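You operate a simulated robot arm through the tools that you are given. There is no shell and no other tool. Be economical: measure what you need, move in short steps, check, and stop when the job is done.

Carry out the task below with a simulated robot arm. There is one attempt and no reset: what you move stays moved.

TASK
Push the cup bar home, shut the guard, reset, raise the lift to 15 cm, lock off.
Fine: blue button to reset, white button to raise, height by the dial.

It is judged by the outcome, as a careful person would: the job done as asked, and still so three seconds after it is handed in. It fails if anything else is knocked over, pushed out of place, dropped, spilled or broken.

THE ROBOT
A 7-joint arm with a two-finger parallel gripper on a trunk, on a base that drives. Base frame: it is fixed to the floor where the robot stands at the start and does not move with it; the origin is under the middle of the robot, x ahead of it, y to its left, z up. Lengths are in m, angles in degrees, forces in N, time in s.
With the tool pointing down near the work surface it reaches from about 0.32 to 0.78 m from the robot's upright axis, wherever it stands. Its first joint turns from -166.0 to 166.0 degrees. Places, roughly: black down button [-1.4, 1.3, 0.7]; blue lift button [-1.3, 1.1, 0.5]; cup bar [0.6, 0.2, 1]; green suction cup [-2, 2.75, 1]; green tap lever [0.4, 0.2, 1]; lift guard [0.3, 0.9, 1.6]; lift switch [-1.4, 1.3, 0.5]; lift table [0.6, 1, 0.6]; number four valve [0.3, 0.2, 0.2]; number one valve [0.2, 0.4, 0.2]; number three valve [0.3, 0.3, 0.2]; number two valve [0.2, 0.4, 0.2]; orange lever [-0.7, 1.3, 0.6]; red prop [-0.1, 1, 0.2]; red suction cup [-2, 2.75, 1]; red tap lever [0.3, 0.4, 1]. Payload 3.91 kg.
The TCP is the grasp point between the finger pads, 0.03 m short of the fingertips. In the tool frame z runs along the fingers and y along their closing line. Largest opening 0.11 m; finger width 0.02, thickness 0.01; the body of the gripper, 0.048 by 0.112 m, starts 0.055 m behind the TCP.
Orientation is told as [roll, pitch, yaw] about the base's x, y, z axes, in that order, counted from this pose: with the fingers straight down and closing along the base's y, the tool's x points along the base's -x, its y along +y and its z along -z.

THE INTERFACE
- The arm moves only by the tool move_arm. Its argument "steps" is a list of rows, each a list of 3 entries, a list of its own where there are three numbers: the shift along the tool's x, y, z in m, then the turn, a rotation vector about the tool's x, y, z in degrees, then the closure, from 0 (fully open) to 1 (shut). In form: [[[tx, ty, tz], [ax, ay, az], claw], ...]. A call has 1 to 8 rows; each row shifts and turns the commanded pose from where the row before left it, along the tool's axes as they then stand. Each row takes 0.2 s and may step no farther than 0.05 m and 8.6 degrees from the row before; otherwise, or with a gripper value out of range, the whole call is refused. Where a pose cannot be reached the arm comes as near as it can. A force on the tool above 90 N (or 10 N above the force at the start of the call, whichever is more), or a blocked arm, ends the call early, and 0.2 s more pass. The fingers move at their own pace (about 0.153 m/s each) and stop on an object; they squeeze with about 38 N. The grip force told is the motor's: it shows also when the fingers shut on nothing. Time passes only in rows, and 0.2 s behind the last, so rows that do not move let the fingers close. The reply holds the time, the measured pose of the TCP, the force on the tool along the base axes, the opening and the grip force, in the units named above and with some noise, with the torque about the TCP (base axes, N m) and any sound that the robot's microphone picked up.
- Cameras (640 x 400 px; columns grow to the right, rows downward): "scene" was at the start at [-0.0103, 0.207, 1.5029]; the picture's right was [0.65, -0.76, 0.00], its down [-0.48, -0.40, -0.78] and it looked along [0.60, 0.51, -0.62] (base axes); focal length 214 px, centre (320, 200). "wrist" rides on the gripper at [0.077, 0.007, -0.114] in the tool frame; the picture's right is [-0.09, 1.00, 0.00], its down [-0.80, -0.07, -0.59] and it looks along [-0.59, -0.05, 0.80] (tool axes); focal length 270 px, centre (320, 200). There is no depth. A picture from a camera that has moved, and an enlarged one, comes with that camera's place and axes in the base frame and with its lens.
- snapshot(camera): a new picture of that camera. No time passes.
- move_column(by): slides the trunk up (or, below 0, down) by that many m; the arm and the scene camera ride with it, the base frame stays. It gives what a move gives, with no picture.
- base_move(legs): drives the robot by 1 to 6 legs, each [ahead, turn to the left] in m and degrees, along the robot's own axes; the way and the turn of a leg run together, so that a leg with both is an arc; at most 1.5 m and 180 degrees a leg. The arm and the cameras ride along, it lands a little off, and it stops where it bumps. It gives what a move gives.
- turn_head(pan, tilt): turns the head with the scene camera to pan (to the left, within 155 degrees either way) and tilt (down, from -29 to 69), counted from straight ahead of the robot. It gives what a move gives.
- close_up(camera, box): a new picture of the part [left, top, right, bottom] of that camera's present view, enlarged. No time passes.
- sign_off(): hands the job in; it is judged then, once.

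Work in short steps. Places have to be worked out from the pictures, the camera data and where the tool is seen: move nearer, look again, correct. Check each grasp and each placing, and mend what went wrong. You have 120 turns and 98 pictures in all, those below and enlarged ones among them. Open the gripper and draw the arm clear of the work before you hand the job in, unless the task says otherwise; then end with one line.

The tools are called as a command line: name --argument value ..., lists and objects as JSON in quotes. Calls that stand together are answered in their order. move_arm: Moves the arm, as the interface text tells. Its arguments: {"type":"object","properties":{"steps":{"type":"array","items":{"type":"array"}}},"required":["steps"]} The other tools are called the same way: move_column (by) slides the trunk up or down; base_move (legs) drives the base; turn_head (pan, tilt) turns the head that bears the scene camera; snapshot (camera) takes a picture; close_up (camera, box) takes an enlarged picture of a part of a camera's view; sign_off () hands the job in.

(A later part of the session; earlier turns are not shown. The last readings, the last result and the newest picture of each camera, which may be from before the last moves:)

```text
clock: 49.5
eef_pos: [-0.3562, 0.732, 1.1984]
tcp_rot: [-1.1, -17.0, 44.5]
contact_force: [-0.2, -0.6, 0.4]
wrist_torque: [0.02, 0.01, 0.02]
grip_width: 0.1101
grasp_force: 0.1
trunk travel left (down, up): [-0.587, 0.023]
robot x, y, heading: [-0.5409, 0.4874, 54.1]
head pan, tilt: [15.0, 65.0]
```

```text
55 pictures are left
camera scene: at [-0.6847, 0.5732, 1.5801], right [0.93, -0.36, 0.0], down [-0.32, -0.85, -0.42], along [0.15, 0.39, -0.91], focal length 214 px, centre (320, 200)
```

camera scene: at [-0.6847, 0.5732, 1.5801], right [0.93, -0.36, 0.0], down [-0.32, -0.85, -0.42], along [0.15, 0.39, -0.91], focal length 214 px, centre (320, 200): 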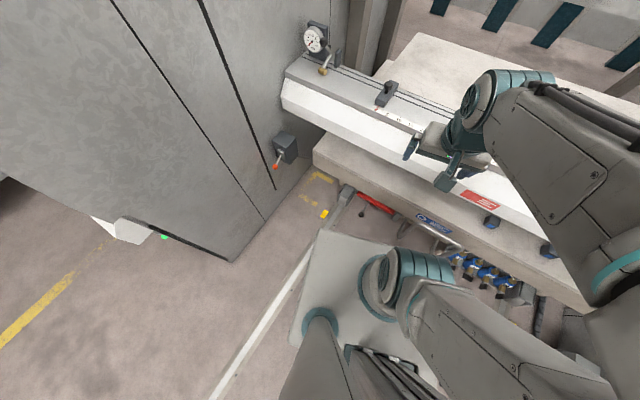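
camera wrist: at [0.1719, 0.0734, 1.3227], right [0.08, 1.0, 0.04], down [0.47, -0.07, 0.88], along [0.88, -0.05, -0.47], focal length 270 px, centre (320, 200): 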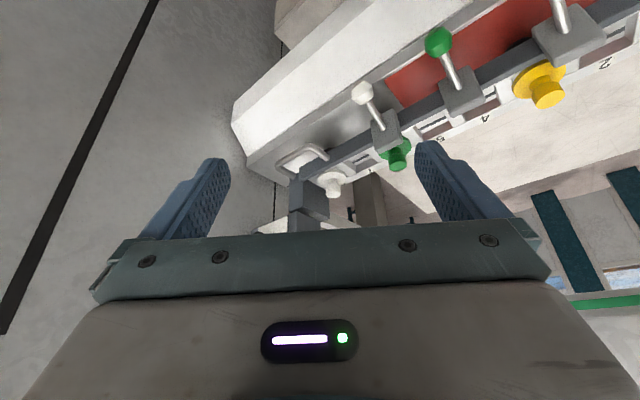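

close_up --camera "scene" --box '[300, 160, 540, 310]'

close_up --camera "scene" --box '[260, 10, 380, 90]'

turn_head --pan -52 --tilt 25

close_up --camera "scene" --box '[200, 120, 480, 300]'

```text
2.67 times, centred on (420, 235) of scene
camera zoom: at [-0.6847, 0.5732, 1.5801], right [0.93, -0.36, 0.0], down [-0.32, -0.85, -0.42], along [0.15, 0.39, -0.91], focal length 572 px, centre (53, 107)
```

zoom: 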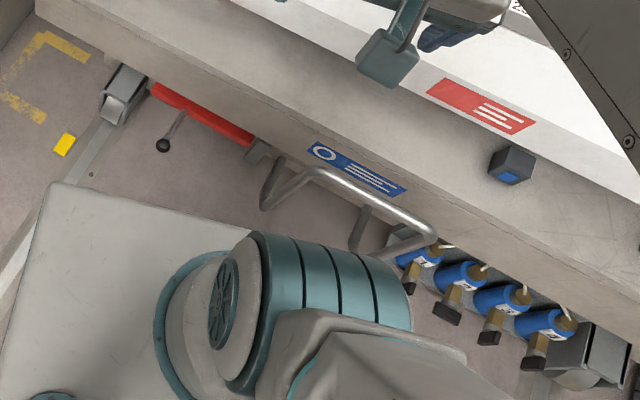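

```text
5.00 times, centred on (320, 50) of scene
camera zoom: at [-0.6847, 0.5732, 1.5801], right [0.93, -0.36, 0.0], down [-0.32, -0.85, -0.42], along [0.15, 0.39, -0.91], focal length 1072 px, centre (320, 950)
```

zoom: 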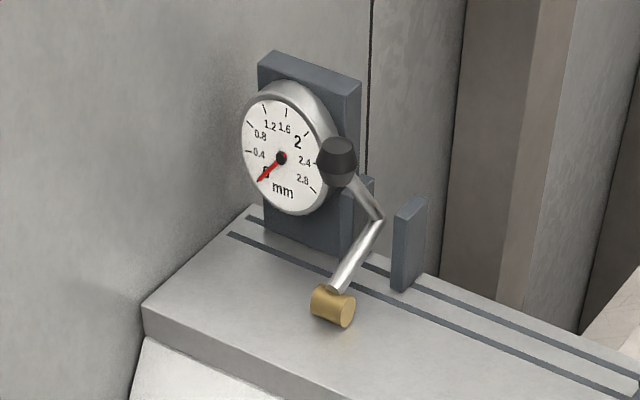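

```text
clock: 50.9
eef_pos: [-0.3556, 0.733, 1.1974]
tcp_rot: [-1.0, -17.0, 44.4]
contact_force: [-0.5, 0.6, 0.3]
wrist_torque: [0.04, 0.06, 0.0]
grip_width: 0.1101
grasp_force: 0.0
trunk travel left (down, up): [-0.587, 0.023]
robot x, y, heading: [-0.54, 0.4877, 54.1]
head pan, tilt: [-52.0, 25.0]
```

```text
2.22 times, centred on (340, 210) of scene
camera zoom: at [-0.6144, 0.5199, 1.6357], right [0.04, -1.0, 0.0], down [-0.42, -0.02, -0.91], along [0.91, 0.03, -0.42], focal length 477 px, centre (276, 178)
```

zoom: 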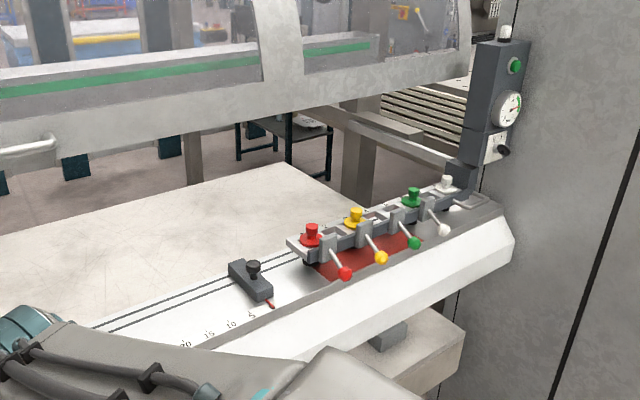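

close_up --camera "scene" --box '[310, 180, 440, 261]'

```text
4.92 times, centred on (375, 220) of scene
camera zoom: at [-0.6144, 0.5199, 1.6357], right [0.04, -1.0, 0.0], down [-0.42, -0.02, -0.91], along [0.91, 0.03, -0.42], focal length 1056 px, centre (49, 99)
```

zoom: 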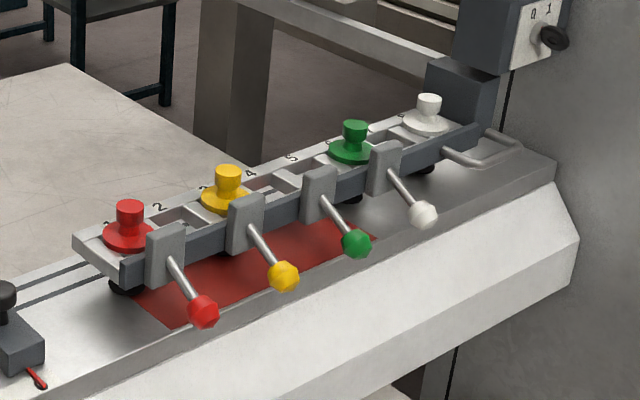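

The mm dial on the bench is just a thickness gauge; the prop lies stowed. The bar stands on the pillar with a handle at its right end, so I'll go back and try it with the gripper on that handle.

base_move --legs '[[0, -105], [0.667, 0], [0, 51]]'

turn_head --pan 5 --tilt 45

snapshot --camera "scene"

```text
clock: 61.3
eef_pos: [0.1826, -0.0401, 1.2]
tcp_rot: [-1.2, -17.1, -10.6]
contact_force: [0.1, 0.4, 0.6]
wrist_torque: [-0.01, -0.01, 0.0]
grip_width: 0.1101
grasp_force: 0.1
trunk travel left (down, up): [-0.587, 0.023]
robot x, y, heading: [-0.1213, -0.029, -1.1]
head pan, tilt: [-52.0, 25.0]
```

```text
clock: 62.6
eef_pos: [0.1836, -0.0539, 1.1981]
tcp_rot: [-0.3, -16.9, -10.7]
contact_force: [0.8, -0.2, -0.7]
wrist_torque: [0.01, 0.0, -0.05]
grip_width: 0.1101
grasp_force: 0.1
trunk travel left (down, up): [-0.587, 0.023]
robot x, y, heading: [-0.1223, -0.0312, -1.1]
head pan, tilt: [5.0, 45.0]
```

```text
50 pictures are left
camera scene: at [-0.1126, 0.1518, 1.6046], right [0.07, -1.0, 0.01], down [-0.71, -0.06, -0.71], along [0.71, 0.04, -0.71], focal length 214 px, centre (320, 200)
```

scene: 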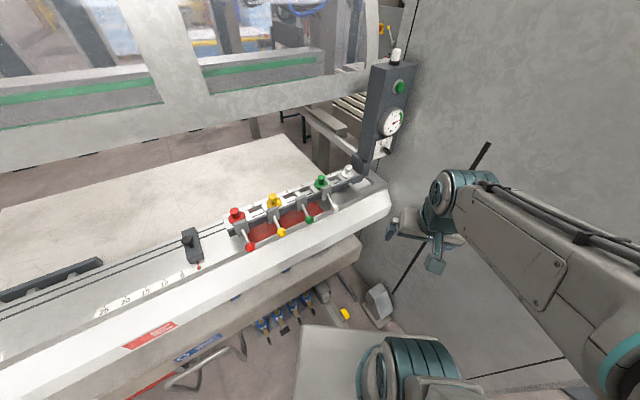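

Arm is clear of the deck. I level the tool and yaw it so the fingers close across the handle.

move_arm --steps '[[[0, 0, 0], [0, 8.5, 0], 0], [[0, 0, 0], [0, 8.5, 0], 0], [[0, 0, 0], [0, 0, 7.3], 0.3], [[0, 0, 0], [0, 0, 7.3], 0.4], [[0, 0, 0], [0, 0, 7.3], 0.4], [[0, 0, 0], [0, 0, 7.3], 0.4], [[0, 0, 0], [0, 0, 7.3], 0.4], [[0, 0, 0], [0, 0, 7.3], 0.4]]'

close_up --camera "scene" --box '[310, 150, 400, 220]'

```text
clock: 64.4
eef_pos: [0.1832, -0.0545, 1.198]
tcp_rot: [-0.3, -0.3, -54.8]
contact_force: [-0.4, 0.6, -0.3]
wrist_torque: [0.03, 0.02, -0.04]
grip_width: 0.066
grasp_force: 0.0
trunk travel left (down, up): [-0.587, 0.023]
robot x, y, heading: [-0.1214, -0.0285, -0.9]
head pan, tilt: [5.0, 45.0]
```

```text
5.71 times, centred on (355, 185) of scene
camera zoom: at [-0.1125, 0.1521, 1.6046], right [0.07, -1.0, 0.01], down [-0.71, -0.06, -0.71], along [0.71, 0.04, -0.71], focal length 1226 px, centre (120, 286)
```

zoom: 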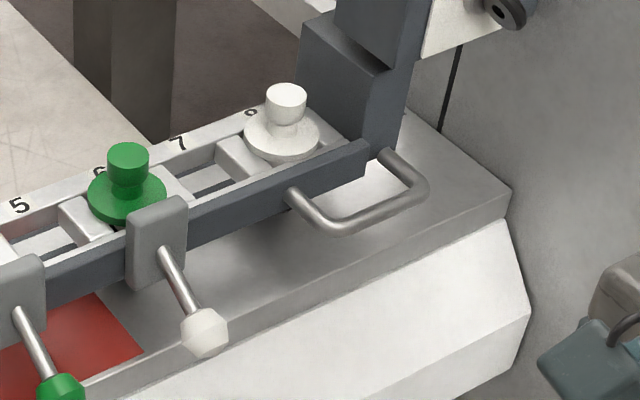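

Triangulated handle centre ≈ (0.54, 0.009, 1.037). I move over it and check with the wrist camera.

move_arm --steps '[[[-0.0176, 0.0411, 0], [0, 0, 0], 0.4], [[-0.0176, 0.0411, 0], [0, 0, 0], 0.4], [[-0.0176, 0.0411, 0], [0, 0, 0], 0.4], [[-0.0176, 0.0411, 0], [0, 0, 0], 0.4], [[-0.0176, 0.0411, 0], [0, 0, 0], 0.4], [[-0.0176, 0.0411, 0], [0, 0, 0], 0.4], [[-0.0176, 0.0411, 0], [0, 0, 0], 0.4], [[-0.0176, 0.0411, 0.03], [0, 0, 0], 0.4]]'

snapshot --camera "wrist"

```text
refused: row 8 steps farther than a row can; nothing moved
```

```text
48 pictures are left
camera wrist: at [0.1447, 0.0131, 1.3124], right [0.86, 0.5, -0.01], down [0.41, -0.69, 0.6], along [0.3, -0.52, -0.8], focal length 270 px, centre (320, 200)
```

wrist: 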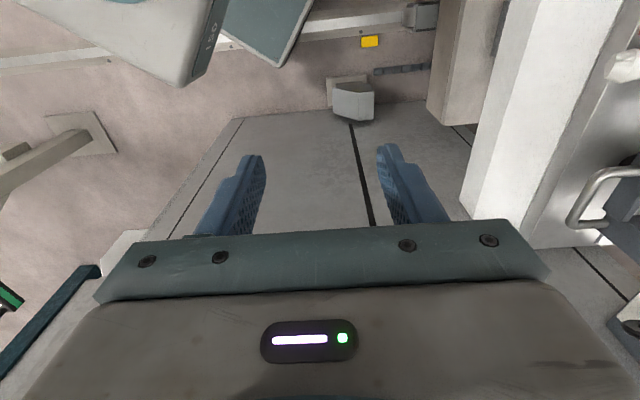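

Last row was too long; resend with shorter steps.

move_arm --steps '[[[-0.0176, 0.0411, 0], [0, 0, 0], 0.4], [[-0.0176, 0.0411, 0], [0, 0, 0], 0.4], [[-0.0176, 0.0411, 0], [0, 0, 0], 0.4], [[-0.0176, 0.0411, 0], [0, 0, 0], 0.4], [[-0.0176, 0.0411, 0], [0, 0, 0], 0.4], [[-0.0176, 0.0411, 0], [0, 0, 0], 0.4], [[-0.0176, 0.0411, 0], [0, 0, 0], 0.4], [[-0.0176, 0.0411, 0], [0, 0, 0], 0.4]]'

snapshot --camera "wrist"

```text
clock: 66.2
eef_pos: [0.5363, 0.0207, 1.1974]
tcp_rot: [-0.5, -0.2, -54.7]
contact_force: [1.0, -0.2, -0.2]
wrist_torque: [-0.02, 0.0, 0.02]
grip_width: 0.0657
grasp_force: 0.0
trunk travel left (down, up): [-0.587, 0.023]
robot x, y, heading: [-0.1187, -0.0306, -1.1]
head pan, tilt: [5.0, 45.0]
```

```text
47 pictures are left
camera wrist: at [0.4973, 0.0891, 1.3112], right [0.86, 0.5, -0.01], down [0.41, -0.69, 0.6], along [0.3, -0.52, -0.8], focal length 270 px, centre (320, 200)
```

wrist: 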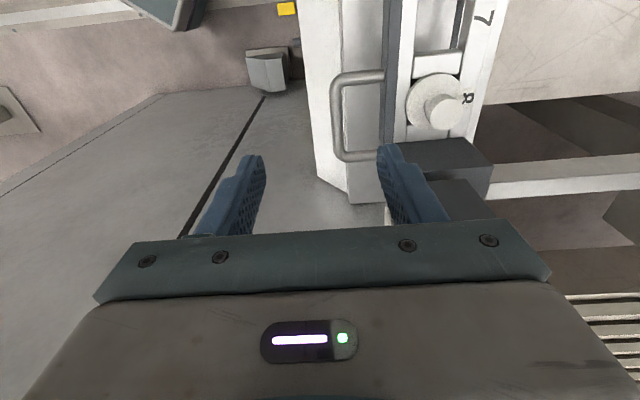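

Handle seen at about (0.55, 0.01). I descend to z≈1.10 and recheck.

move_arm --steps '[[[0.0, 0.006, 0.045], [0, 0, 0], 0.4], [[0.0, 0.004, 0.045], [0, 0, 0], 0.4]]'

snapshot --camera "wrist"

close_up --camera "scene" --box '[310, 140, 410, 220]'

```text
clock: 66.8
eef_pos: [0.5422, 0.0258, 1.1089]
tcp_rot: [-0.4, -0.2, -54.6]
contact_force: [-0.4, -0.6, -0.2]
wrist_torque: [0.0, 0.0, 0.0]
grip_width: 0.0662
grasp_force: 0.0
trunk travel left (down, up): [-0.587, 0.023]
robot x, y, heading: [-0.1225, -0.0285, -1.1]
head pan, tilt: [5.0, 45.0]
```

```text
46 pictures are left
camera wrist: at [0.5036, 0.0936, 1.2237], right [0.86, 0.51, -0.01], down [0.41, -0.69, 0.6], along [0.3, -0.52, -0.8], focal length 270 px, centre (320, 200)
```

wrist: 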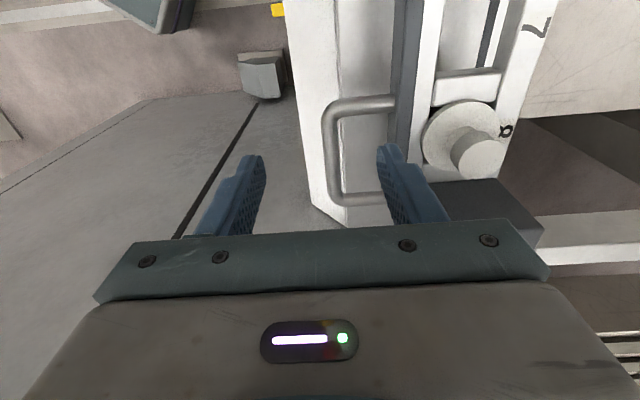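

```text
5.00 times, centred on (360, 180) of scene
camera zoom: at [-0.1118, 0.1524, 1.6047], right [0.07, -1.0, 0.01], down [-0.71, -0.06, -0.71], along [0.71, 0.04, -0.71], focal length 1072 px, centre (120, 300)
```

zoom: 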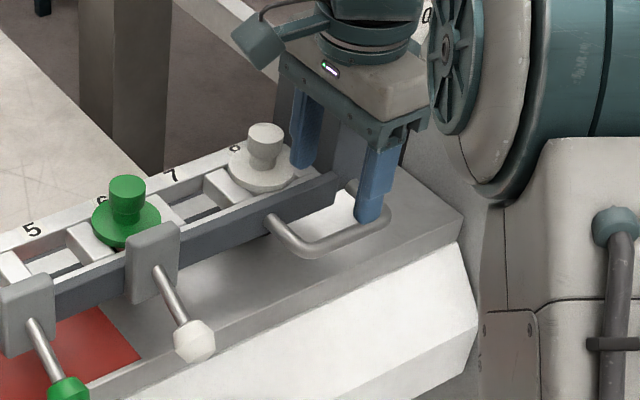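

I narrow the fingers to ~0.04, shift 6 mm toward the bar and descend so the tips straddle the handle rod.

move_arm --steps '[[[0, 0.006, 0], [0, 0, 0], 0.64], [[0, 0, 0.02], [0, 0, 0], 0.64], [[0, 0, 0.02], [0, 0, 0], 0.64], [[0, 0, 0.02], [0, 0, 0], 0.64]]'

close_up --camera "scene" --box '[325, 150, 395, 210]'

```text
clock: 67.8
eef_pos: [0.5449, 0.0282, 1.0501]
tcp_rot: [-0.2, -0.2, -54.5]
contact_force: [0.1, 0.5, 6.6]
wrist_torque: [0.17, -0.13, -0.01]
grip_width: 0.0397
grasp_force: 0.4
trunk travel left (down, up): [-0.587, 0.023]
robot x, y, heading: [-0.1202, -0.0303, -0.8]
head pan, tilt: [5.0, 45.0]
```

```text
6.67 times, centred on (360, 180) of scene
camera zoom: at [-0.1133, 0.1522, 1.6048], right [0.07, -1.0, 0.01], down [-0.7, -0.06, -0.71], along [0.71, 0.04, -0.71], focal length 1430 px, centre (53, 333)
```

zoom: 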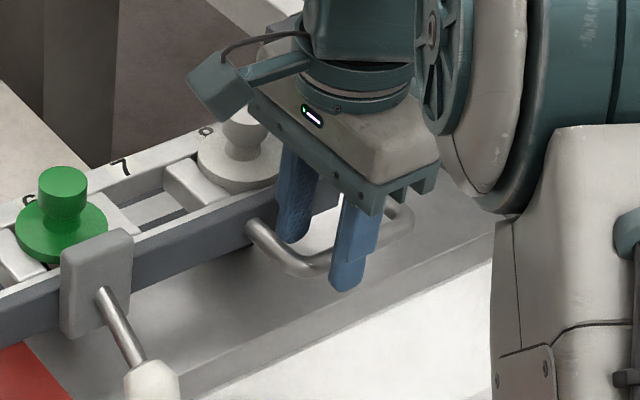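

Fingers straddle the rod; a light 6.6 N upward touch, so I lift 4 mm and close.

move_arm --steps '[[[0, 0, -0.004], [0, 0, 0], 0.64], [[0, 0, 0], [0, 0, 0], 0.85], [[0, 0, 0], [0, 0, 0], 1], [[0, 0, 0], [0, 0, 0], 1]]'

```text
clock: 68.8
eef_pos: [0.5449, 0.0288, 1.0523]
tcp_rot: [-0.4, -0.2, -54.5]
contact_force: [0.1, 1.4, 0.0]
wrist_torque: [-0.02, 0.03, -0.01]
grip_width: 0.0002
grasp_force: 37.8
trunk travel left (down, up): [-0.587, 0.023]
robot x, y, heading: [-0.1209, -0.025, -1.0]
head pan, tilt: [5.0, 45.0]
```

Closed on nothing, so the rod is lower or outside. Look.

close_up --camera "scene" --box '[325, 150, 395, 210]'

close_up --camera "wrist" --box '[240, 60, 560, 260]'

```text
6.67 times, centred on (360, 180) of scene
camera zoom: at [-0.1122, 0.1523, 1.6046], right [0.07, -1.0, 0.01], down [-0.71, -0.06, -0.71], along [0.71, 0.04, -0.71], focal length 1430 px, centre (53, 333)
```

zoom: 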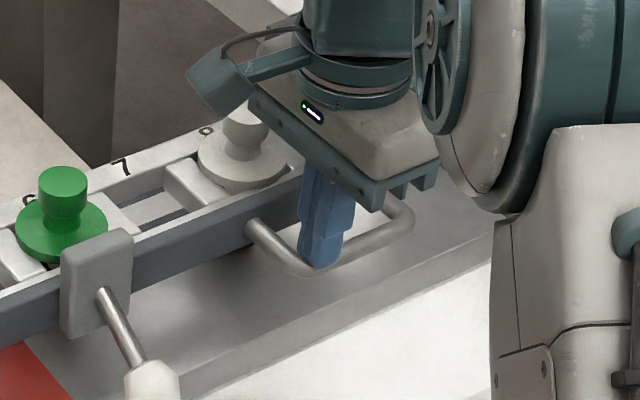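

```text
2.00 times, centred on (400, 160) of wrist
camera zoom: at [0.5065, 0.0963, 1.1666], right [0.86, 0.5, -0.01], down [0.41, -0.69, 0.6], along [0.3, -0.52, -0.8], focal length 541 px, centre (160, 280)
```

zoom: 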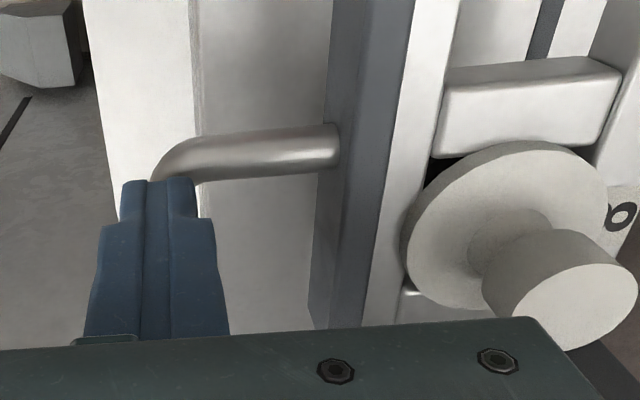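

The rod is right under the tips, and the rear finger likely touched the left leg. I rise, shift 2 cm toward the pillar, reopen and go lower.

move_arm --steps '[[[0, 0, -0.02], [0, 0, 0], 0.9], [[-0.02, 0.0, 0], [0, 0, 0], 0.62], [[0, 0, 0], [0, 0, 0], 0.62], [[0, 0, 0.02], [0, 0, 0], 0.62], [[0, 0, 0.012], [0, 0, 0], 0.62], [[0, 0, 0.01], [0, 0, 0], 0.62]]'

close_up --camera "scene" --box '[325, 150, 395, 210]'

```text
clock: 70.2
eef_pos: [0.557, 0.0115, 1.0289]
tcp_rot: [-0.3, -0.2, -54.6]
contact_force: [-1.1, -1.2, -0.4]
wrist_torque: [0.0, -0.02, 0.03]
grip_width: 0.042
grasp_force: 0.1
trunk travel left (down, up): [-0.587, 0.023]
robot x, y, heading: [-0.1157, -0.0299, -1.0]
head pan, tilt: [5.0, 45.0]
```

```text
6.67 times, centred on (360, 180) of scene
camera zoom: at [-0.1121, 0.1524, 1.6046], right [0.07, -1.0, 0.01], down [-0.71, -0.06, -0.71], along [0.71, 0.04, -0.71], focal length 1430 px, centre (53, 333)
```

zoom: 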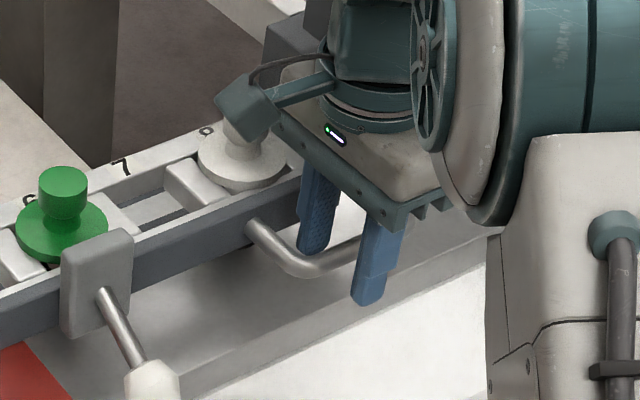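

Now straddling the rod with no contact; close the fingers.

move_arm --steps '[[[0, 0, 0], [0, 0, 0], 0.85], [[0, 0, 0], [0, 0, 0], 1], [[0, 0, 0], [0, 0, 0], 1]]'

```text
clock: 71.0
eef_pos: [0.5567, 0.0126, 1.0285]
tcp_rot: [-0.5, -0.2, -54.5]
contact_force: [-0.1, -0.5, -1.0]
wrist_torque: [-0.34, -0.34, 0.99]
grip_width: 0.0142
grasp_force: 44.6
trunk travel left (down, up): [-0.587, 0.023]
robot x, y, heading: [-0.1152, -0.0298, -1.1]
head pan, tilt: [5.0, 45.0]
```

Gripped on the 14 mm rod. I test along +n (into the machine) by 1 cm and read the force.

move_arm --steps '[[[0, 0.005, 0], [0, 0, 0], 1], [[0, 0.005, 0], [0, 0, 0], 1]]'

```text
clock: 71.6
eef_pos: [0.5653, 0.0176, 1.0291]
tcp_rot: [-0.3, -0.3, -54.7]
contact_force: [-0.6, -3.2, -1.0]
wrist_torque: [0.2, 0.19, 0.87]
grip_width: 0.0138
grasp_force: 45.0
trunk travel left (down, up): [-0.587, 0.023]
robot x, y, heading: [-0.117, -0.0288, -1.3]
head pan, tilt: [5.0, 45.0]
```

It slides freely along +n. I push on in small steps until it stops, watching the force.

move_arm --steps '[[[0, 0.015, 0], [0, 0, 0], 1], [[0, 0.015, 0], [0, 0, 0], 1]]'

snapshot --camera "scene"

```text
clock: 72.2
eef_pos: [0.5909, 0.0359, 1.0292]
tcp_rot: [-0.3, -0.2, -54.5]
contact_force: [2.9, 0.3, -1.2]
wrist_torque: [0.52, 0.43, 0.9]
grip_width: 0.0139
grasp_force: 44.8
trunk travel left (down, up): [-0.587, 0.023]
robot x, y, heading: [-0.1205, -0.0296, -1.0]
head pan, tilt: [5.0, 45.0]
```

```text
40 pictures are left
camera scene: at [-0.1116, 0.1522, 1.6047], right [0.07, -1.0, 0.01], down [-0.71, -0.06, -0.71], along [0.7, 0.04, -0.71], focal length 214 px, centre (320, 200)
```

scene: 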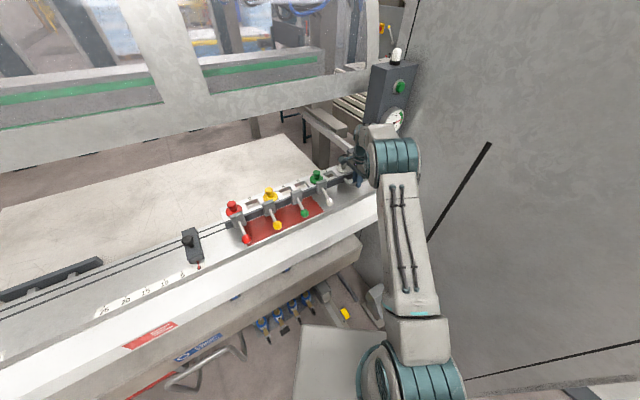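

move_arm --steps '[[[0, 0.015, 0], [0, 0, 0], 1], [[0, 0.015, 0], [0, 0, 0], 1], [[0, 0.015, 0], [0, 0, 0], 1]]'

close_up --camera "scene" --box '[180, 80, 440, 240]'

```text
clock: 73.0
eef_pos: [0.6277, 0.0628, 1.0286]
tcp_rot: [-0.2, -0.2, -54.5]
contact_force: [2.0, 2.5, 1.9]
wrist_torque: [0.69, 0.6, 0.88]
grip_width: 0.0139
grasp_force: 44.8
trunk travel left (down, up): [-0.587, 0.023]
robot x, y, heading: [-0.1186, -0.0293, -1.1]
head pan, tilt: [5.0, 45.0]
```

```text
2.46 times, centred on (310, 160) of scene
camera zoom: at [-0.1118, 0.153, 1.6047], right [0.07, -1.0, 0.02], down [-0.71, -0.06, -0.71], along [0.7, 0.04, -0.71], focal length 528 px, centre (345, 298)
```

zoom: 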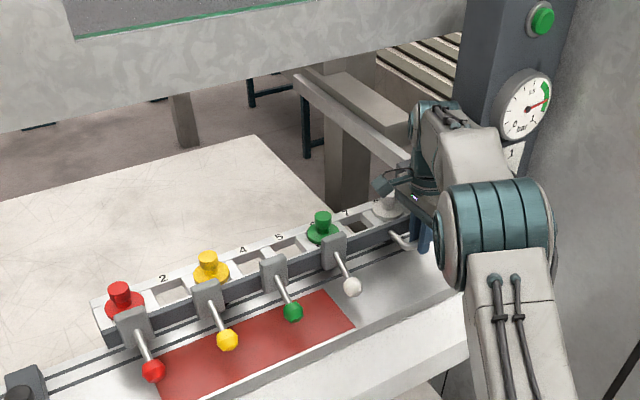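

The bar has moved 8.5 cm in. I continue another 2 cm within reach to look for the stop.

move_arm --steps '[[[0, 0.01, 0], [0, 0, 0], 1], [[0, 0.01, 0], [0, 0, 0], 1]]'

```text
clock: 73.6
eef_pos: [0.6435, 0.0744, 1.0287]
tcp_rot: [-0.3, -0.2, -54.6]
contact_force: [-0.6, 3.9, 1.6]
wrist_torque: [0.36, 0.25, 0.95]
grip_width: 0.014
grasp_force: 45.0
trunk travel left (down, up): [-0.587, 0.023]
robot x, y, heading: [-0.1199, -0.0332, -0.9]
head pan, tilt: [5.0, 45.0]
```

Still free. I look with the wrist camera at how the bar is guided near the pillar.

snapshot --camera "wrist"

close_up --camera "scene" --box '[200, 50, 440, 210]'

```text
38 pictures are left
camera wrist: at [0.6047, 0.1421, 1.143], right [0.86, 0.51, 0.0], down [0.41, -0.69, 0.6], along [0.3, -0.52, -0.8], focal length 270 px, centre (320, 200)
```

wrist: 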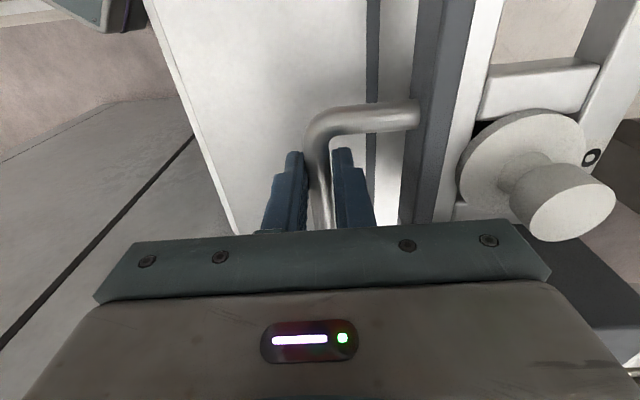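

```text
2.50 times, centred on (320, 130) of scene
camera zoom: at [-0.1126, 0.1529, 1.6046], right [0.07, -1.0, 0.02], down [-0.71, -0.06, -0.71], along [0.71, 0.04, -0.71], focal length 536 px, centre (320, 375)
```

zoom: 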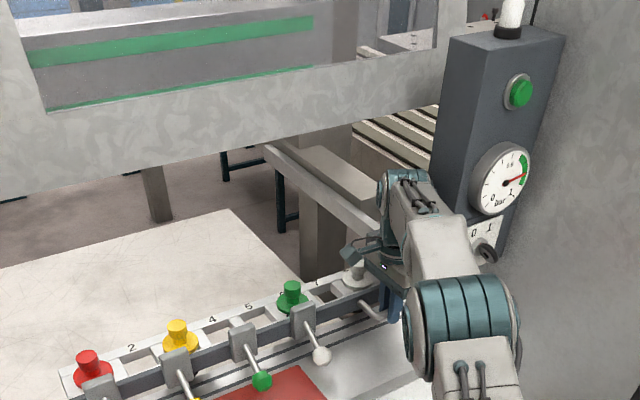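

The bar slides freely both ways probably; to learn where its travel ends I pull it back to the start and slightly beyond, gently.

move_arm --steps '[[[0, -0.02, 0], [0, 0, 0], 1], [[0, -0.02, 0], [0, 0, 0], 1], [[0, -0.02, 0], [0, 0, 0], 1], [[0, -0.02, 0], [0, 0, 0], 1], [[0, -0.02, 0], [0, 0, 0], 1], [[0, -0.01, 0], [0, 0, 0], 1], [[0, -0.006, 0], [0, 0, 0], 1], [[0, -0.006, 0], [0, 0, 0], 1]]'

```text
clock: 75.4
eef_pos: [0.5458, 0.0029, 1.0287]
tcp_rot: [-0.3, -0.2, -54.6]
contact_force: [2.9, 4.2, -1.6]
wrist_torque: [0.3, 0.13, 0.92]
grip_width: 0.014
grasp_force: 45.1
trunk travel left (down, up): [-0.587, 0.023]
robot x, y, heading: [-0.1161, -0.0286, -0.7]
head pan, tilt: [5.0, 45.0]
```

It goes 1.4 cm past its starting place outward too. Continue outward gently to find that stop.

move_arm --steps '[[[0, -0.01, 0], [0, 0, 0], 1], [[0, -0.01, 0], [0, 0, 0], 1], [[0, -0.01, 0], [0, 0, 0], 1], [[0, -0.01, 0], [0, 0, 0], 1]]'

close_up --camera "scene" --box '[200, 90, 440, 250]'

```text
clock: 76.4
eef_pos: [0.5448, 0.0021, 1.0322]
tcp_rot: [2.8, -0.5, -52.8]
contact_force: [44.6, 57.0, -12.6]
wrist_torque: [0.36, -1.45, -0.36]
grip_width: 0.0137
grasp_force: 44.7
trunk travel left (down, up): [-0.587, 0.023]
robot x, y, heading: [-0.1194, -0.0285, 1.1]
head pan, tilt: [5.0, 45.0]
stopped in row 4: the force on the tool passed its limit at 92 N (the readings are from after the stop); the commanded pose is now the measured one
```

```text
2.50 times, centred on (320, 170) of scene
camera zoom: at [-0.0306, 0.1805, 1.6087], right [0.1, -0.99, 0.03], down [-0.74, -0.1, -0.67], along [0.66, 0.05, -0.75], focal length 536 px, centre (320, 275)
```

zoom: 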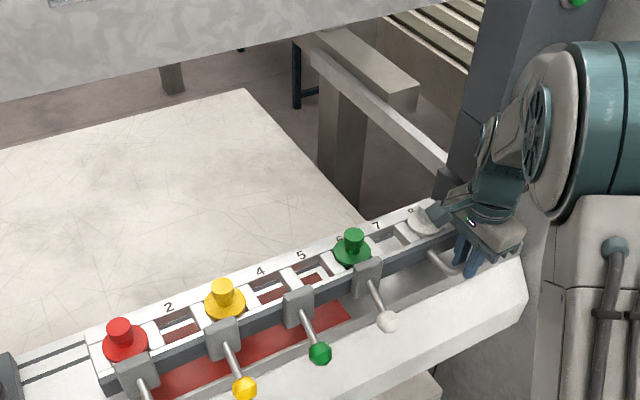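

The outer stop is 1.5 cm beyond the start, so home is inward. I relax, release, lift, and bring the base 0.1 m nearer for reach.

move_arm --steps '[[[0, 0.008, 0], [0, 0, 0], 1], [[0, 0.006, 0], [0, 0, 0], 1], [[0, 0, 0], [0, 0, 0], 0.6], [[0, 0, 0], [0, 0, 0], 0.6], [[0, 0, -0.04], [0, 0, 0], 0.6], [[0, 0, -0.05], [0, 0, 0], 0.6], [[0, -0.05, 0], [0, 0, 0], 0.6], [[0, -0.05, 0], [0, 0, 0], 0.6]]'

base_move --legs '[[0.1, 0]]'

```text
clock: 76.7
eef_pos: [0.5176, -0.0546, 1.0764]
tcp_rot: [9.3, -4.0, -53.5]
contact_force: [2.7, -1.2, -0.3]
wrist_torque: [0.05, 0.19, -0.01]
grip_width: 0.0002
grasp_force: 37.7
trunk travel left (down, up): [-0.587, 0.023]
robot x, y, heading: [-0.1175, -0.0269, 0.9]
head pan, tilt: [5.0, 45.0]
stopped in row 1: the arm was blocked; the commanded pose is now the measured one
```

```text
clock: 77.4
eef_pos: [0.5123, -0.045, 1.0589]
tcp_rot: [8.5, -3.3, -53.6]
contact_force: [-0.3, 2.6, 0.7]
wrist_torque: [-0.23, 0.02, -0.05]
grip_width: 0.0001
grasp_force: 38.0
trunk travel left (down, up): [-0.587, 0.023]
robot x, y, heading: [-0.1152, -0.03, 0.4]
head pan, tilt: [5.0, 45.0]
stopped in leg 1: the robot was blocked; the commanded pose is now the measured one
```

The grip slipped off and the robot reports blocked. Look.

snapshot --camera "scene"

snapshot --camera "wrist"

```text
35 pictures are left
camera scene: at [-0.0735, 0.1664, 1.6052], right [0.09, -1.0, 0.02], down [-0.72, -0.08, -0.69], along [0.69, 0.05, -0.72], focal length 214 px, centre (320, 200)
```

scene: 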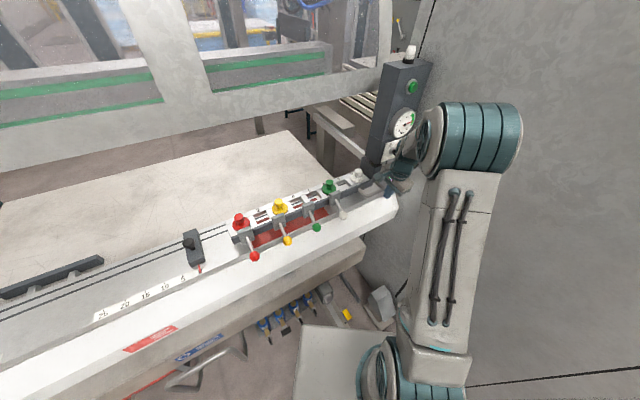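

```text
34 pictures are left
camera wrist: at [0.4545, 0.0165, 1.1687], right [0.84, 0.52, 0.15], down [0.33, -0.71, 0.62], along [0.43, -0.47, -0.77], focal length 270 px, centre (320, 200)
```

wrist: 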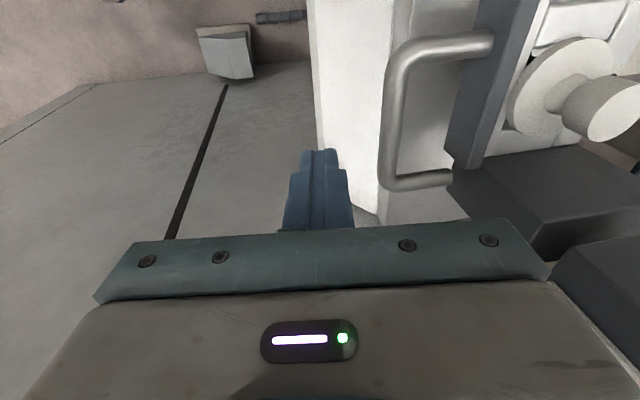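

Tool is free in front of the handle. I lift it, level it, then nudge the base.

move_arm --steps '[[[0, -0.02, -0.03], [0, 0, 0], 1], [[0, -0.02, -0.03], [0, 0, 0], 1], [[0, 0, -0.03], [0, 0, 0], 1]]'

base_move --legs '[[-0.03, 0], [0, 0.5]]'

```text
clock: 78.4
eef_pos: [0.4382, -0.097, 1.1528]
tcp_rot: [10.7, -3.1, -53.5]
contact_force: [-0.4, 0.4, 0.1]
wrist_torque: [-0.05, -0.03, 0.05]
grip_width: 0.0002
grasp_force: 37.7
trunk travel left (down, up): [-0.587, 0.023]
robot x, y, heading: [-0.1094, -0.0258, 0.7]
head pan, tilt: [5.0, 45.0]
stopped in row 3: the arm was blocked; the commanded pose is now the measured one
```

```text
clock: 79.6
eef_pos: [0.4041, -0.0975, 1.1556]
tcp_rot: [10.8, -3.2, -53.1]
contact_force: [-0.9, 0.0, -0.4]
wrist_torque: [0.02, -0.03, 0.04]
grip_width: 0.0
grasp_force: 37.9
trunk travel left (down, up): [-0.587, 0.023]
robot x, y, heading: [-0.1402, -0.0328, 1.0]
head pan, tilt: [5.0, 45.0]
```

The arm's elbow is likely against the right-hand wall. I back off and turn to face the bench squarely (35°), so the arm works straight ahead.

base_move --legs '[[-0.12, 0], [0, 35]]'

move_arm --steps '[[[0, -0.01, -0.01], [-5, 0, -6], 1], [[0, -0.01, 0], [-5, 0, -6], 1], [[0, 0, 0], [0, 2, -8], 1], [[0, 0, 0], [0, 1, -8], 1], [[0, 0, 0], [0, 0, -8], 1], [[0, 0, 0], [0, 0, -8], 1], [[0, 0, 0], [0, 0, -8], 1]]'

```text
clock: 82.5
eef_pos: [0.2314, 0.226, 1.1505]
tcp_rot: [10.9, -2.5, -17.4]
contact_force: [-0.4, -0.3, 0.1]
wrist_torque: [-0.03, -0.03, 0.02]
grip_width: 0.0
grasp_force: 37.5
trunk travel left (down, up): [-0.587, 0.023]
robot x, y, heading: [-0.2608, -0.0339, 36.8]
head pan, tilt: [5.0, 45.0]
```

```text
clock: 84.1
eef_pos: [0.2264, 0.2059, 1.1554]
tcp_rot: [13.5, -15.0, 34.2]
contact_force: [-0.9, 0.1, 0.9]
wrist_torque: [-0.01, 0.03, -0.01]
grip_width: 0.0003
grasp_force: 37.5
trunk travel left (down, up): [-0.587, 0.023]
robot x, y, heading: [-0.2647, -0.031, 36.9]
head pan, tilt: [5.0, 45.0]
```

Level the tool: computed correction about tool axes (13.2, 15.1, 0).

move_arm --steps '[[[0, 0, 0], [4.4, 5.03, 0], 1], [[0, 0, 0], [4.4, 5.03, 0], 1], [[0, 0, 0], [4.4, 5.03, 0], 1]]'

turn_head --pan -15 --tilt 50

snapshot --camera "scene"

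```text
clock: 84.9
eef_pos: [0.2248, 0.2054, 1.1559]
tcp_rot: [-0.1, 0.2, 35.8]
contact_force: [0.4, -0.4, -0.7]
wrist_torque: [-0.02, 0.02, 0.03]
grip_width: 0.0002
grasp_force: 37.7
trunk travel left (down, up): [-0.587, 0.023]
robot x, y, heading: [-0.2596, -0.0344, 36.8]
head pan, tilt: [5.0, 45.0]
```

```text
clock: 85.8
eef_pos: [0.226, 0.2058, 1.1573]
tcp_rot: [0.0, 0.1, 35.9]
contact_force: [-0.2, 0.7, 0.6]
wrist_torque: [-0.01, -0.02, -0.01]
grip_width: 0.0
grasp_force: 37.5
trunk travel left (down, up): [-0.587, 0.023]
robot x, y, heading: [-0.2665, -0.0324, 36.6]
head pan, tilt: [-15.0, 50.0]
```

```text
33 pictures are left
camera scene: at [-0.3411, 0.0723, 1.5983], right [0.37, -0.93, 0.0], down [-0.71, -0.28, -0.64], along [0.6, 0.24, -0.77], focal length 214 px, centre (320, 200)
```

scene: 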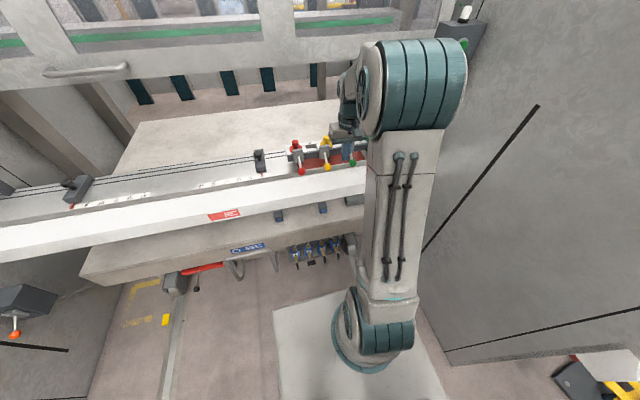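

For more reach I'll return to the starting stance (0,0, heading 0), first drawing the arm in and left so it stays off the wall.

move_arm --steps '[[[0.016, 0.044, 0], [0, 0, 0], 1], [[0.016, 0.044, 0], [0, 0, 0], 1], [[0.016, 0.044, 0], [0, 0, 0], 1], [[0.016, 0.044, 0], [0, 0, 0], 1], [[0.016, 0.044, 0], [0, 0, 0], 1]]'

base_move --legs '[[0, -36.6], [0.25, 0]]'

turn_head --pan 20 --tilt 45

snapshot --camera "scene"

```text
clock: 87.0
eef_pos: [0.0306, 0.3372, 1.1558]
tcp_rot: [0.0, 0.1, 35.8]
contact_force: [0.3, 0.4, -0.6]
wrist_torque: [-0.01, -0.01, -0.01]
grip_width: 0.0001
grasp_force: 37.4
trunk travel left (down, up): [-0.587, 0.023]
robot x, y, heading: [-0.2649, -0.0351, 36.9]
head pan, tilt: [-15.0, 50.0]
```

```text
clock: 90.5
eef_pos: [0.4448, 0.0903, 1.1565]
tcp_rot: [-0.1, 0.3, -1.0]
contact_force: [-0.1, 0.6, -0.1]
wrist_torque: [-0.02, 0.04, -0.01]
grip_width: 0.0
grasp_force: 37.9
trunk travel left (down, up): [-0.587, 0.023]
robot x, y, heading: [-0.0107, -0.0321, 0.1]
head pan, tilt: [-15.0, 50.0]
```

```text
clock: 91.5
eef_pos: [0.4448, 0.0895, 1.1572]
tcp_rot: [0.1, 0.1, -0.9]
contact_force: [0.3, 0.2, -1.0]
wrist_torque: [0.01, -0.01, -0.02]
grip_width: 0.0
grasp_force: 37.4
trunk travel left (down, up): [-0.587, 0.023]
robot x, y, heading: [-0.0107, -0.0279, 0.0]
head pan, tilt: [20.0, 45.0]
```

```text
32 pictures are left
camera scene: at [-0.0119, 0.1476, 1.6051], right [0.34, -0.94, 0.0], down [-0.66, -0.24, -0.71], along [0.66, 0.24, -0.71], focal length 214 px, centre (320, 200)
```

scene: 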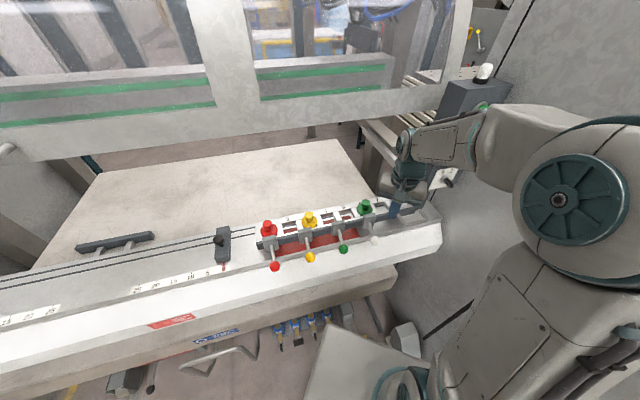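

Now yaw to 35° so the closed fingers face the bar, and place them in front of the dark bar face between the white lever and the handle.

move_arm --steps '[[[0, 0, 0], [0, 0, -7.2], 1], [[0, 0, 0], [0, 0, -7.2], 1], [[0, 0, 0], [0, 0, -7.2], 1], [[0, 0, 0], [0, 0, -7.2], 1], [[0, 0, 0], [0, 0, -7.2], 1], [[-0.036, -0.029, 0], [0, 0, 0], 1], [[0, 0, 0.04], [0, 0, 0], 1]]'

snapshot --camera "wrist"

```text
clock: 93.1
eef_pos: [0.489, 0.0894, 1.1149]
tcp_rot: [0.0, 0.1, 35.3]
contact_force: [0.6, -0.7, -0.7]
wrist_torque: [0.0, -0.02, -0.01]
grip_width: 0.0
grasp_force: 37.8
trunk travel left (down, up): [-0.587, 0.023]
robot x, y, heading: [-0.0115, -0.0339, -0.3]
head pan, tilt: [20.0, 45.0]
```

```text
31 pictures are left
camera wrist: at [0.422, 0.051, 1.2303], right [-0.5, 0.86, 0.0], down [0.7, 0.4, 0.59], along [0.51, 0.3, -0.81], focal length 270 px, centre (320, 200)
```

wrist: 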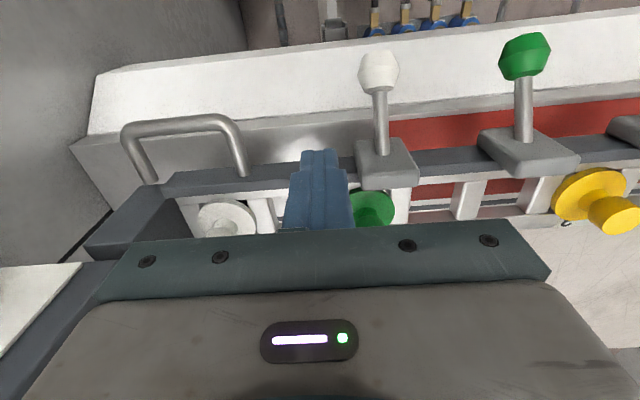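

Aligned. Shift 1 cm off the lever, back 1 cm, descend in front of the bar face.

move_arm --steps '[[[0.012, -0.01, 0], [0, 0, 0], 1], [[0, 0, 0.03], [0, 0, 0], 1], [[0, 0, 0.02], [0, 0, 0], 1], [[0, 0, 0.018], [0, 0, 0], 1]]'

move_arm --steps '[[[-0.02, 0, 0], [0, 0, 0], 1], [[-0.02, 0, 0], [0, 0, 0], 1], [[-0.02, 0, 0], [0, 0, 0], 1], [[-0.02, 0, 0], [0, 0, 0], 1]]'

close_up --camera "scene" --box '[240, 150, 460, 290]'

```text
clock: 94.1
eef_pos: [0.4852, 0.0703, 1.0488]
tcp_rot: [0.1, 0.1, 35.1]
contact_force: [0.3, 0.0, -0.3]
wrist_torque: [0.0, -0.02, 0.0]
grip_width: 0.0001
grasp_force: 37.8
trunk travel left (down, up): [-0.587, 0.023]
robot x, y, heading: [-0.0076, -0.03, -0.2]
head pan, tilt: [20.0, 45.0]
```

```text
clock: 95.1
eef_pos: [0.5501, 0.1173, 1.0493]
tcp_rot: [0.1, 0.0, 35.1]
contact_force: [-1.1, -0.7, -0.5]
wrist_torque: [0.0, 0.01, 0.03]
grip_width: 0.0
grasp_force: 37.7
trunk travel left (down, up): [-0.587, 0.023]
robot x, y, heading: [-0.0145, -0.0307, -0.0]
head pan, tilt: [20.0, 45.0]
```

```text
2.86 times, centred on (350, 220) of scene
camera zoom: at [-0.0114, 0.1479, 1.6051], right [0.34, -0.94, 0.0], down [-0.66, -0.24, -0.71], along [0.66, 0.24, -0.71], focal length 613 px, centre (234, 143)
```

zoom: 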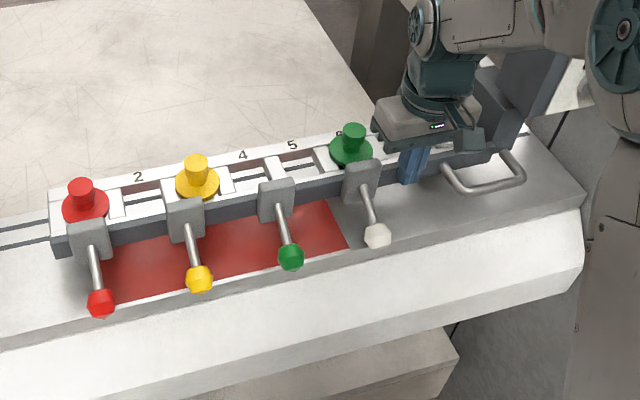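

Finger is at the bar face. Push onward, 2 cm steps.

move_arm --steps '[[[-0.02, 0, 0], [0, 0, 0], 1], [[-0.02, 0, 0], [0, 0, 0], 1], [[-0.02, 0, 0], [0, 0, 0], 1], [[-0.02, 0, 0], [0, 0, 0], 1], [[-0.02, 0, 0], [0, 0, 0], 1], [[-0.015, 0, 0], [0, 0, 0], 1]]'

close_up --camera "scene" --box '[240, 120, 460, 260]'

```text
clock: 96.5
eef_pos: [0.6461, 0.183, 1.0489]
tcp_rot: [-0.1, 0.0, 35.2]
contact_force: [-0.7, 0.9, -0.4]
wrist_torque: [-0.04, 0.0, -0.01]
grip_width: 0.0
grasp_force: 38.0
trunk travel left (down, up): [-0.587, 0.023]
robot x, y, heading: [-0.0092, -0.0335, 0.2]
head pan, tilt: [20.0, 45.0]
```

```text
2.86 times, centred on (350, 190) of scene
camera zoom: at [-0.0114, 0.1479, 1.6051], right [0.34, -0.94, 0.0], down [-0.66, -0.24, -0.71], along [0.66, 0.24, -0.71], focal length 613 px, centre (234, 229)
```

zoom: 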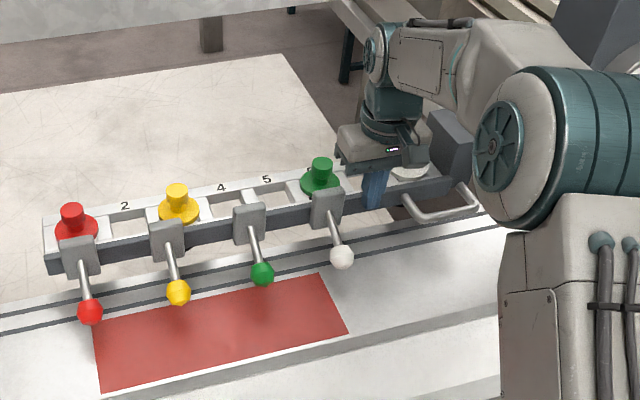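

Bar slides smoothly with the block at its end. Continue inward.

move_arm --steps '[[[-0.02, 0, 0], [0, 0, 0], 1], [[-0.02, 0, 0], [0, 0, 0], 1], [[-0.02, 0, 0], [0, 0, 0], 1], [[-0.02, 0, 0], [0, 0, 0], 1]]'

snapshot --camera "scene"

```text
clock: 97.5
eef_pos: [0.7108, 0.2302, 1.0461]
tcp_rot: [0.1, 0.1, 35.1]
contact_force: [0.0, 0.5, -0.8]
wrist_torque: [-0.04, 0.02, -0.02]
grip_width: 0.0001
grasp_force: 37.7
trunk travel left (down, up): [-0.587, 0.023]
robot x, y, heading: [-0.0126, -0.0318, 0.2]
head pan, tilt: [20.0, 45.0]
```

```text
28 pictures are left
camera scene: at [-0.0108, 0.1484, 1.6051], right [0.34, -0.94, 0.0], down [-0.66, -0.24, -0.71], along [0.66, 0.24, -0.71], focal length 214 px, centre (320, 200)
```

scene: 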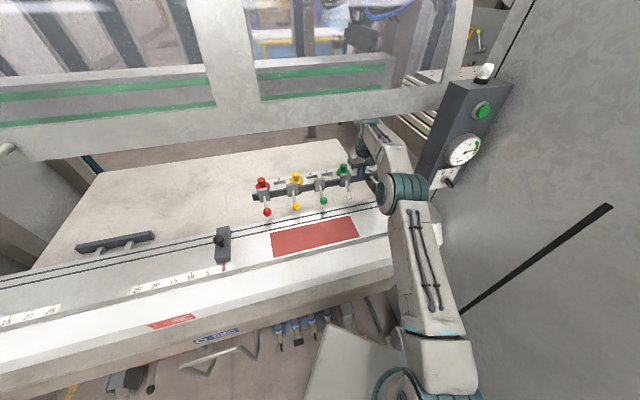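

Bar clears the deck; arm nears its reach limit, so I tilt the tool forward and keep pushing.

move_arm --steps '[[[0, 0, 0], [0, -8.5, 0], 1], [[0, 0, 0], [0, -8.5, 0], 1], [[0, 0, 0], [0, -8.5, 0], 1], [[0, 0, 0], [0, -8.5, 0], 1], [[-0.0166, 0, 0.0112], [0, 0, 0], 1], [[-0.0166, 0, 0.0112], [0, 0, 0], 1]]'

```text
clock: 98.9
eef_pos: [0.7444, 0.2543, 1.0506]
tcp_rot: [0.0, -34.1, 35.0]
contact_force: [2.0, 0.5, 1.4]
wrist_torque: [-0.08, 0.14, 0.0]
grip_width: 0.0
grasp_force: 37.1
trunk travel left (down, up): [-0.587, 0.023]
robot x, y, heading: [-0.0157, -0.0317, 0.0]
head pan, tilt: [20.0, 45.0]
```

move_arm --steps '[[[-0.0166, 0, 0.0112], [0, -5, 0], 1], [[-0.0155, 0, 0.0126], [0, -5, 0], 1], [[-0.0144, 0, 0.0139], [0, -5, 0], 1], [[-0.013, 0, 0.015], [0, 0, 0], 1], [[-0.013, 0, 0.015], [0, 0, 0], 1]]'

snapshot --camera "scene"

```text
clock: 100.1
eef_pos: [0.8269, 0.3116, 1.0454]
tcp_rot: [0.3, -48.9, 35.0]
contact_force: [1.3, 0.6, 0.1]
wrist_torque: [-0.02, 0.03, -0.03]
grip_width: 0.0001
grasp_force: 37.7
trunk travel left (down, up): [-0.587, 0.023]
robot x, y, heading: [-0.0104, -0.0309, 0.0]
head pan, tilt: [20.0, 45.0]
```

```text
27 pictures are left
camera scene: at [-0.011, 0.1484, 1.605], right [0.34, -0.94, 0.0], down [-0.66, -0.24, -0.71], along [0.66, 0.24, -0.71], focal length 214 px, centre (320, 200)
```

scene: 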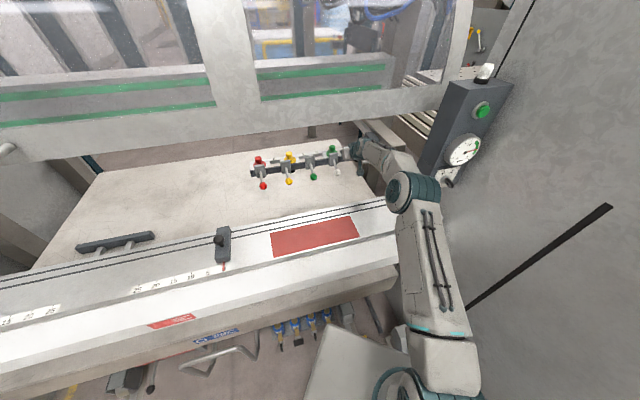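

Still sliding; continue.

move_arm --steps '[[[-0.0131, 0, 0.0151], [0, -4, 0], 1], [[-0.012, 0, 0.016], [0, -4, 0], 1], [[-0.011, 0, 0.0167], [0, -4, 0], 1], [[-0.0098, 0, 0.0174], [0, 0, 0], 1], [[-0.0098, 0, 0.0174], [0, 0, 0], 1], [[-0.0098, 0, 0.0174], [0, 0, 0], 1]]'

```text
clock: 100.7
eef_pos: [0.8401, 0.3195, 1.0481]
tcp_rot: [0.1, -54.7, 35.1]
contact_force: [-54.3, -29.1, 19.3]
wrist_torque: [-0.16, 0.8, 0.29]
grip_width: 0.0
grasp_force: 37.9
trunk travel left (down, up): [-0.587, 0.023]
robot x, y, heading: [-0.0175, -0.0281, -0.3]
head pan, tilt: [20.0, 45.0]
stopped in row 3: the force on the tool passed its limit at 109 N (the readings are from after the stop); the commanded pose is now the measured one
```

Firm stop along -n with ~62 N: the bar is at its inner end stop. I retract along -n and level the tool.

move_arm --steps '[[[0.02, 0, -0.03], [0, 0, 0], 1], [[0.02, 0, -0.03], [0, 0, 0], 1], [[0.02, 0, -0.03], [0, 0, 0], 1], [[0.02, 0, -0.04], [0, 8, 0], 1], [[0.02, 0, -0.035], [0, 8, 0], 1], [[0.02, 0, -0.03], [0, 8, 0], 1], [[0.02, 0, -0.03], [0, 8, 0], 1], [[0.02, 0, -0.02], [0, 8, 0], 1]]'

close_up --camera "scene" --box '[220, 110, 480, 270]'

```text
clock: 102.5
eef_pos: [0.6183, 0.1613, 1.0958]
tcp_rot: [0.2, -14.2, 35.1]
contact_force: [-0.5, 0.1, -0.2]
wrist_torque: [-0.04, 0.02, 0.0]
grip_width: 0.0
grasp_force: 37.7
trunk travel left (down, up): [-0.587, 0.023]
robot x, y, heading: [-0.0123, -0.0349, -0.2]
head pan, tilt: [20.0, 45.0]
```

```text
2.46 times, centred on (350, 190) of scene
camera zoom: at [-0.0126, 0.1474, 1.6051], right [0.34, -0.94, 0.0], down [-0.67, -0.24, -0.71], along [0.67, 0.24, -0.71], focal length 528 px, centre (246, 225)
```

zoom: 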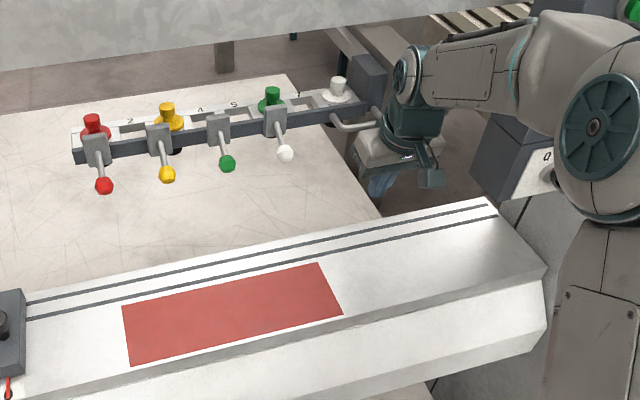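

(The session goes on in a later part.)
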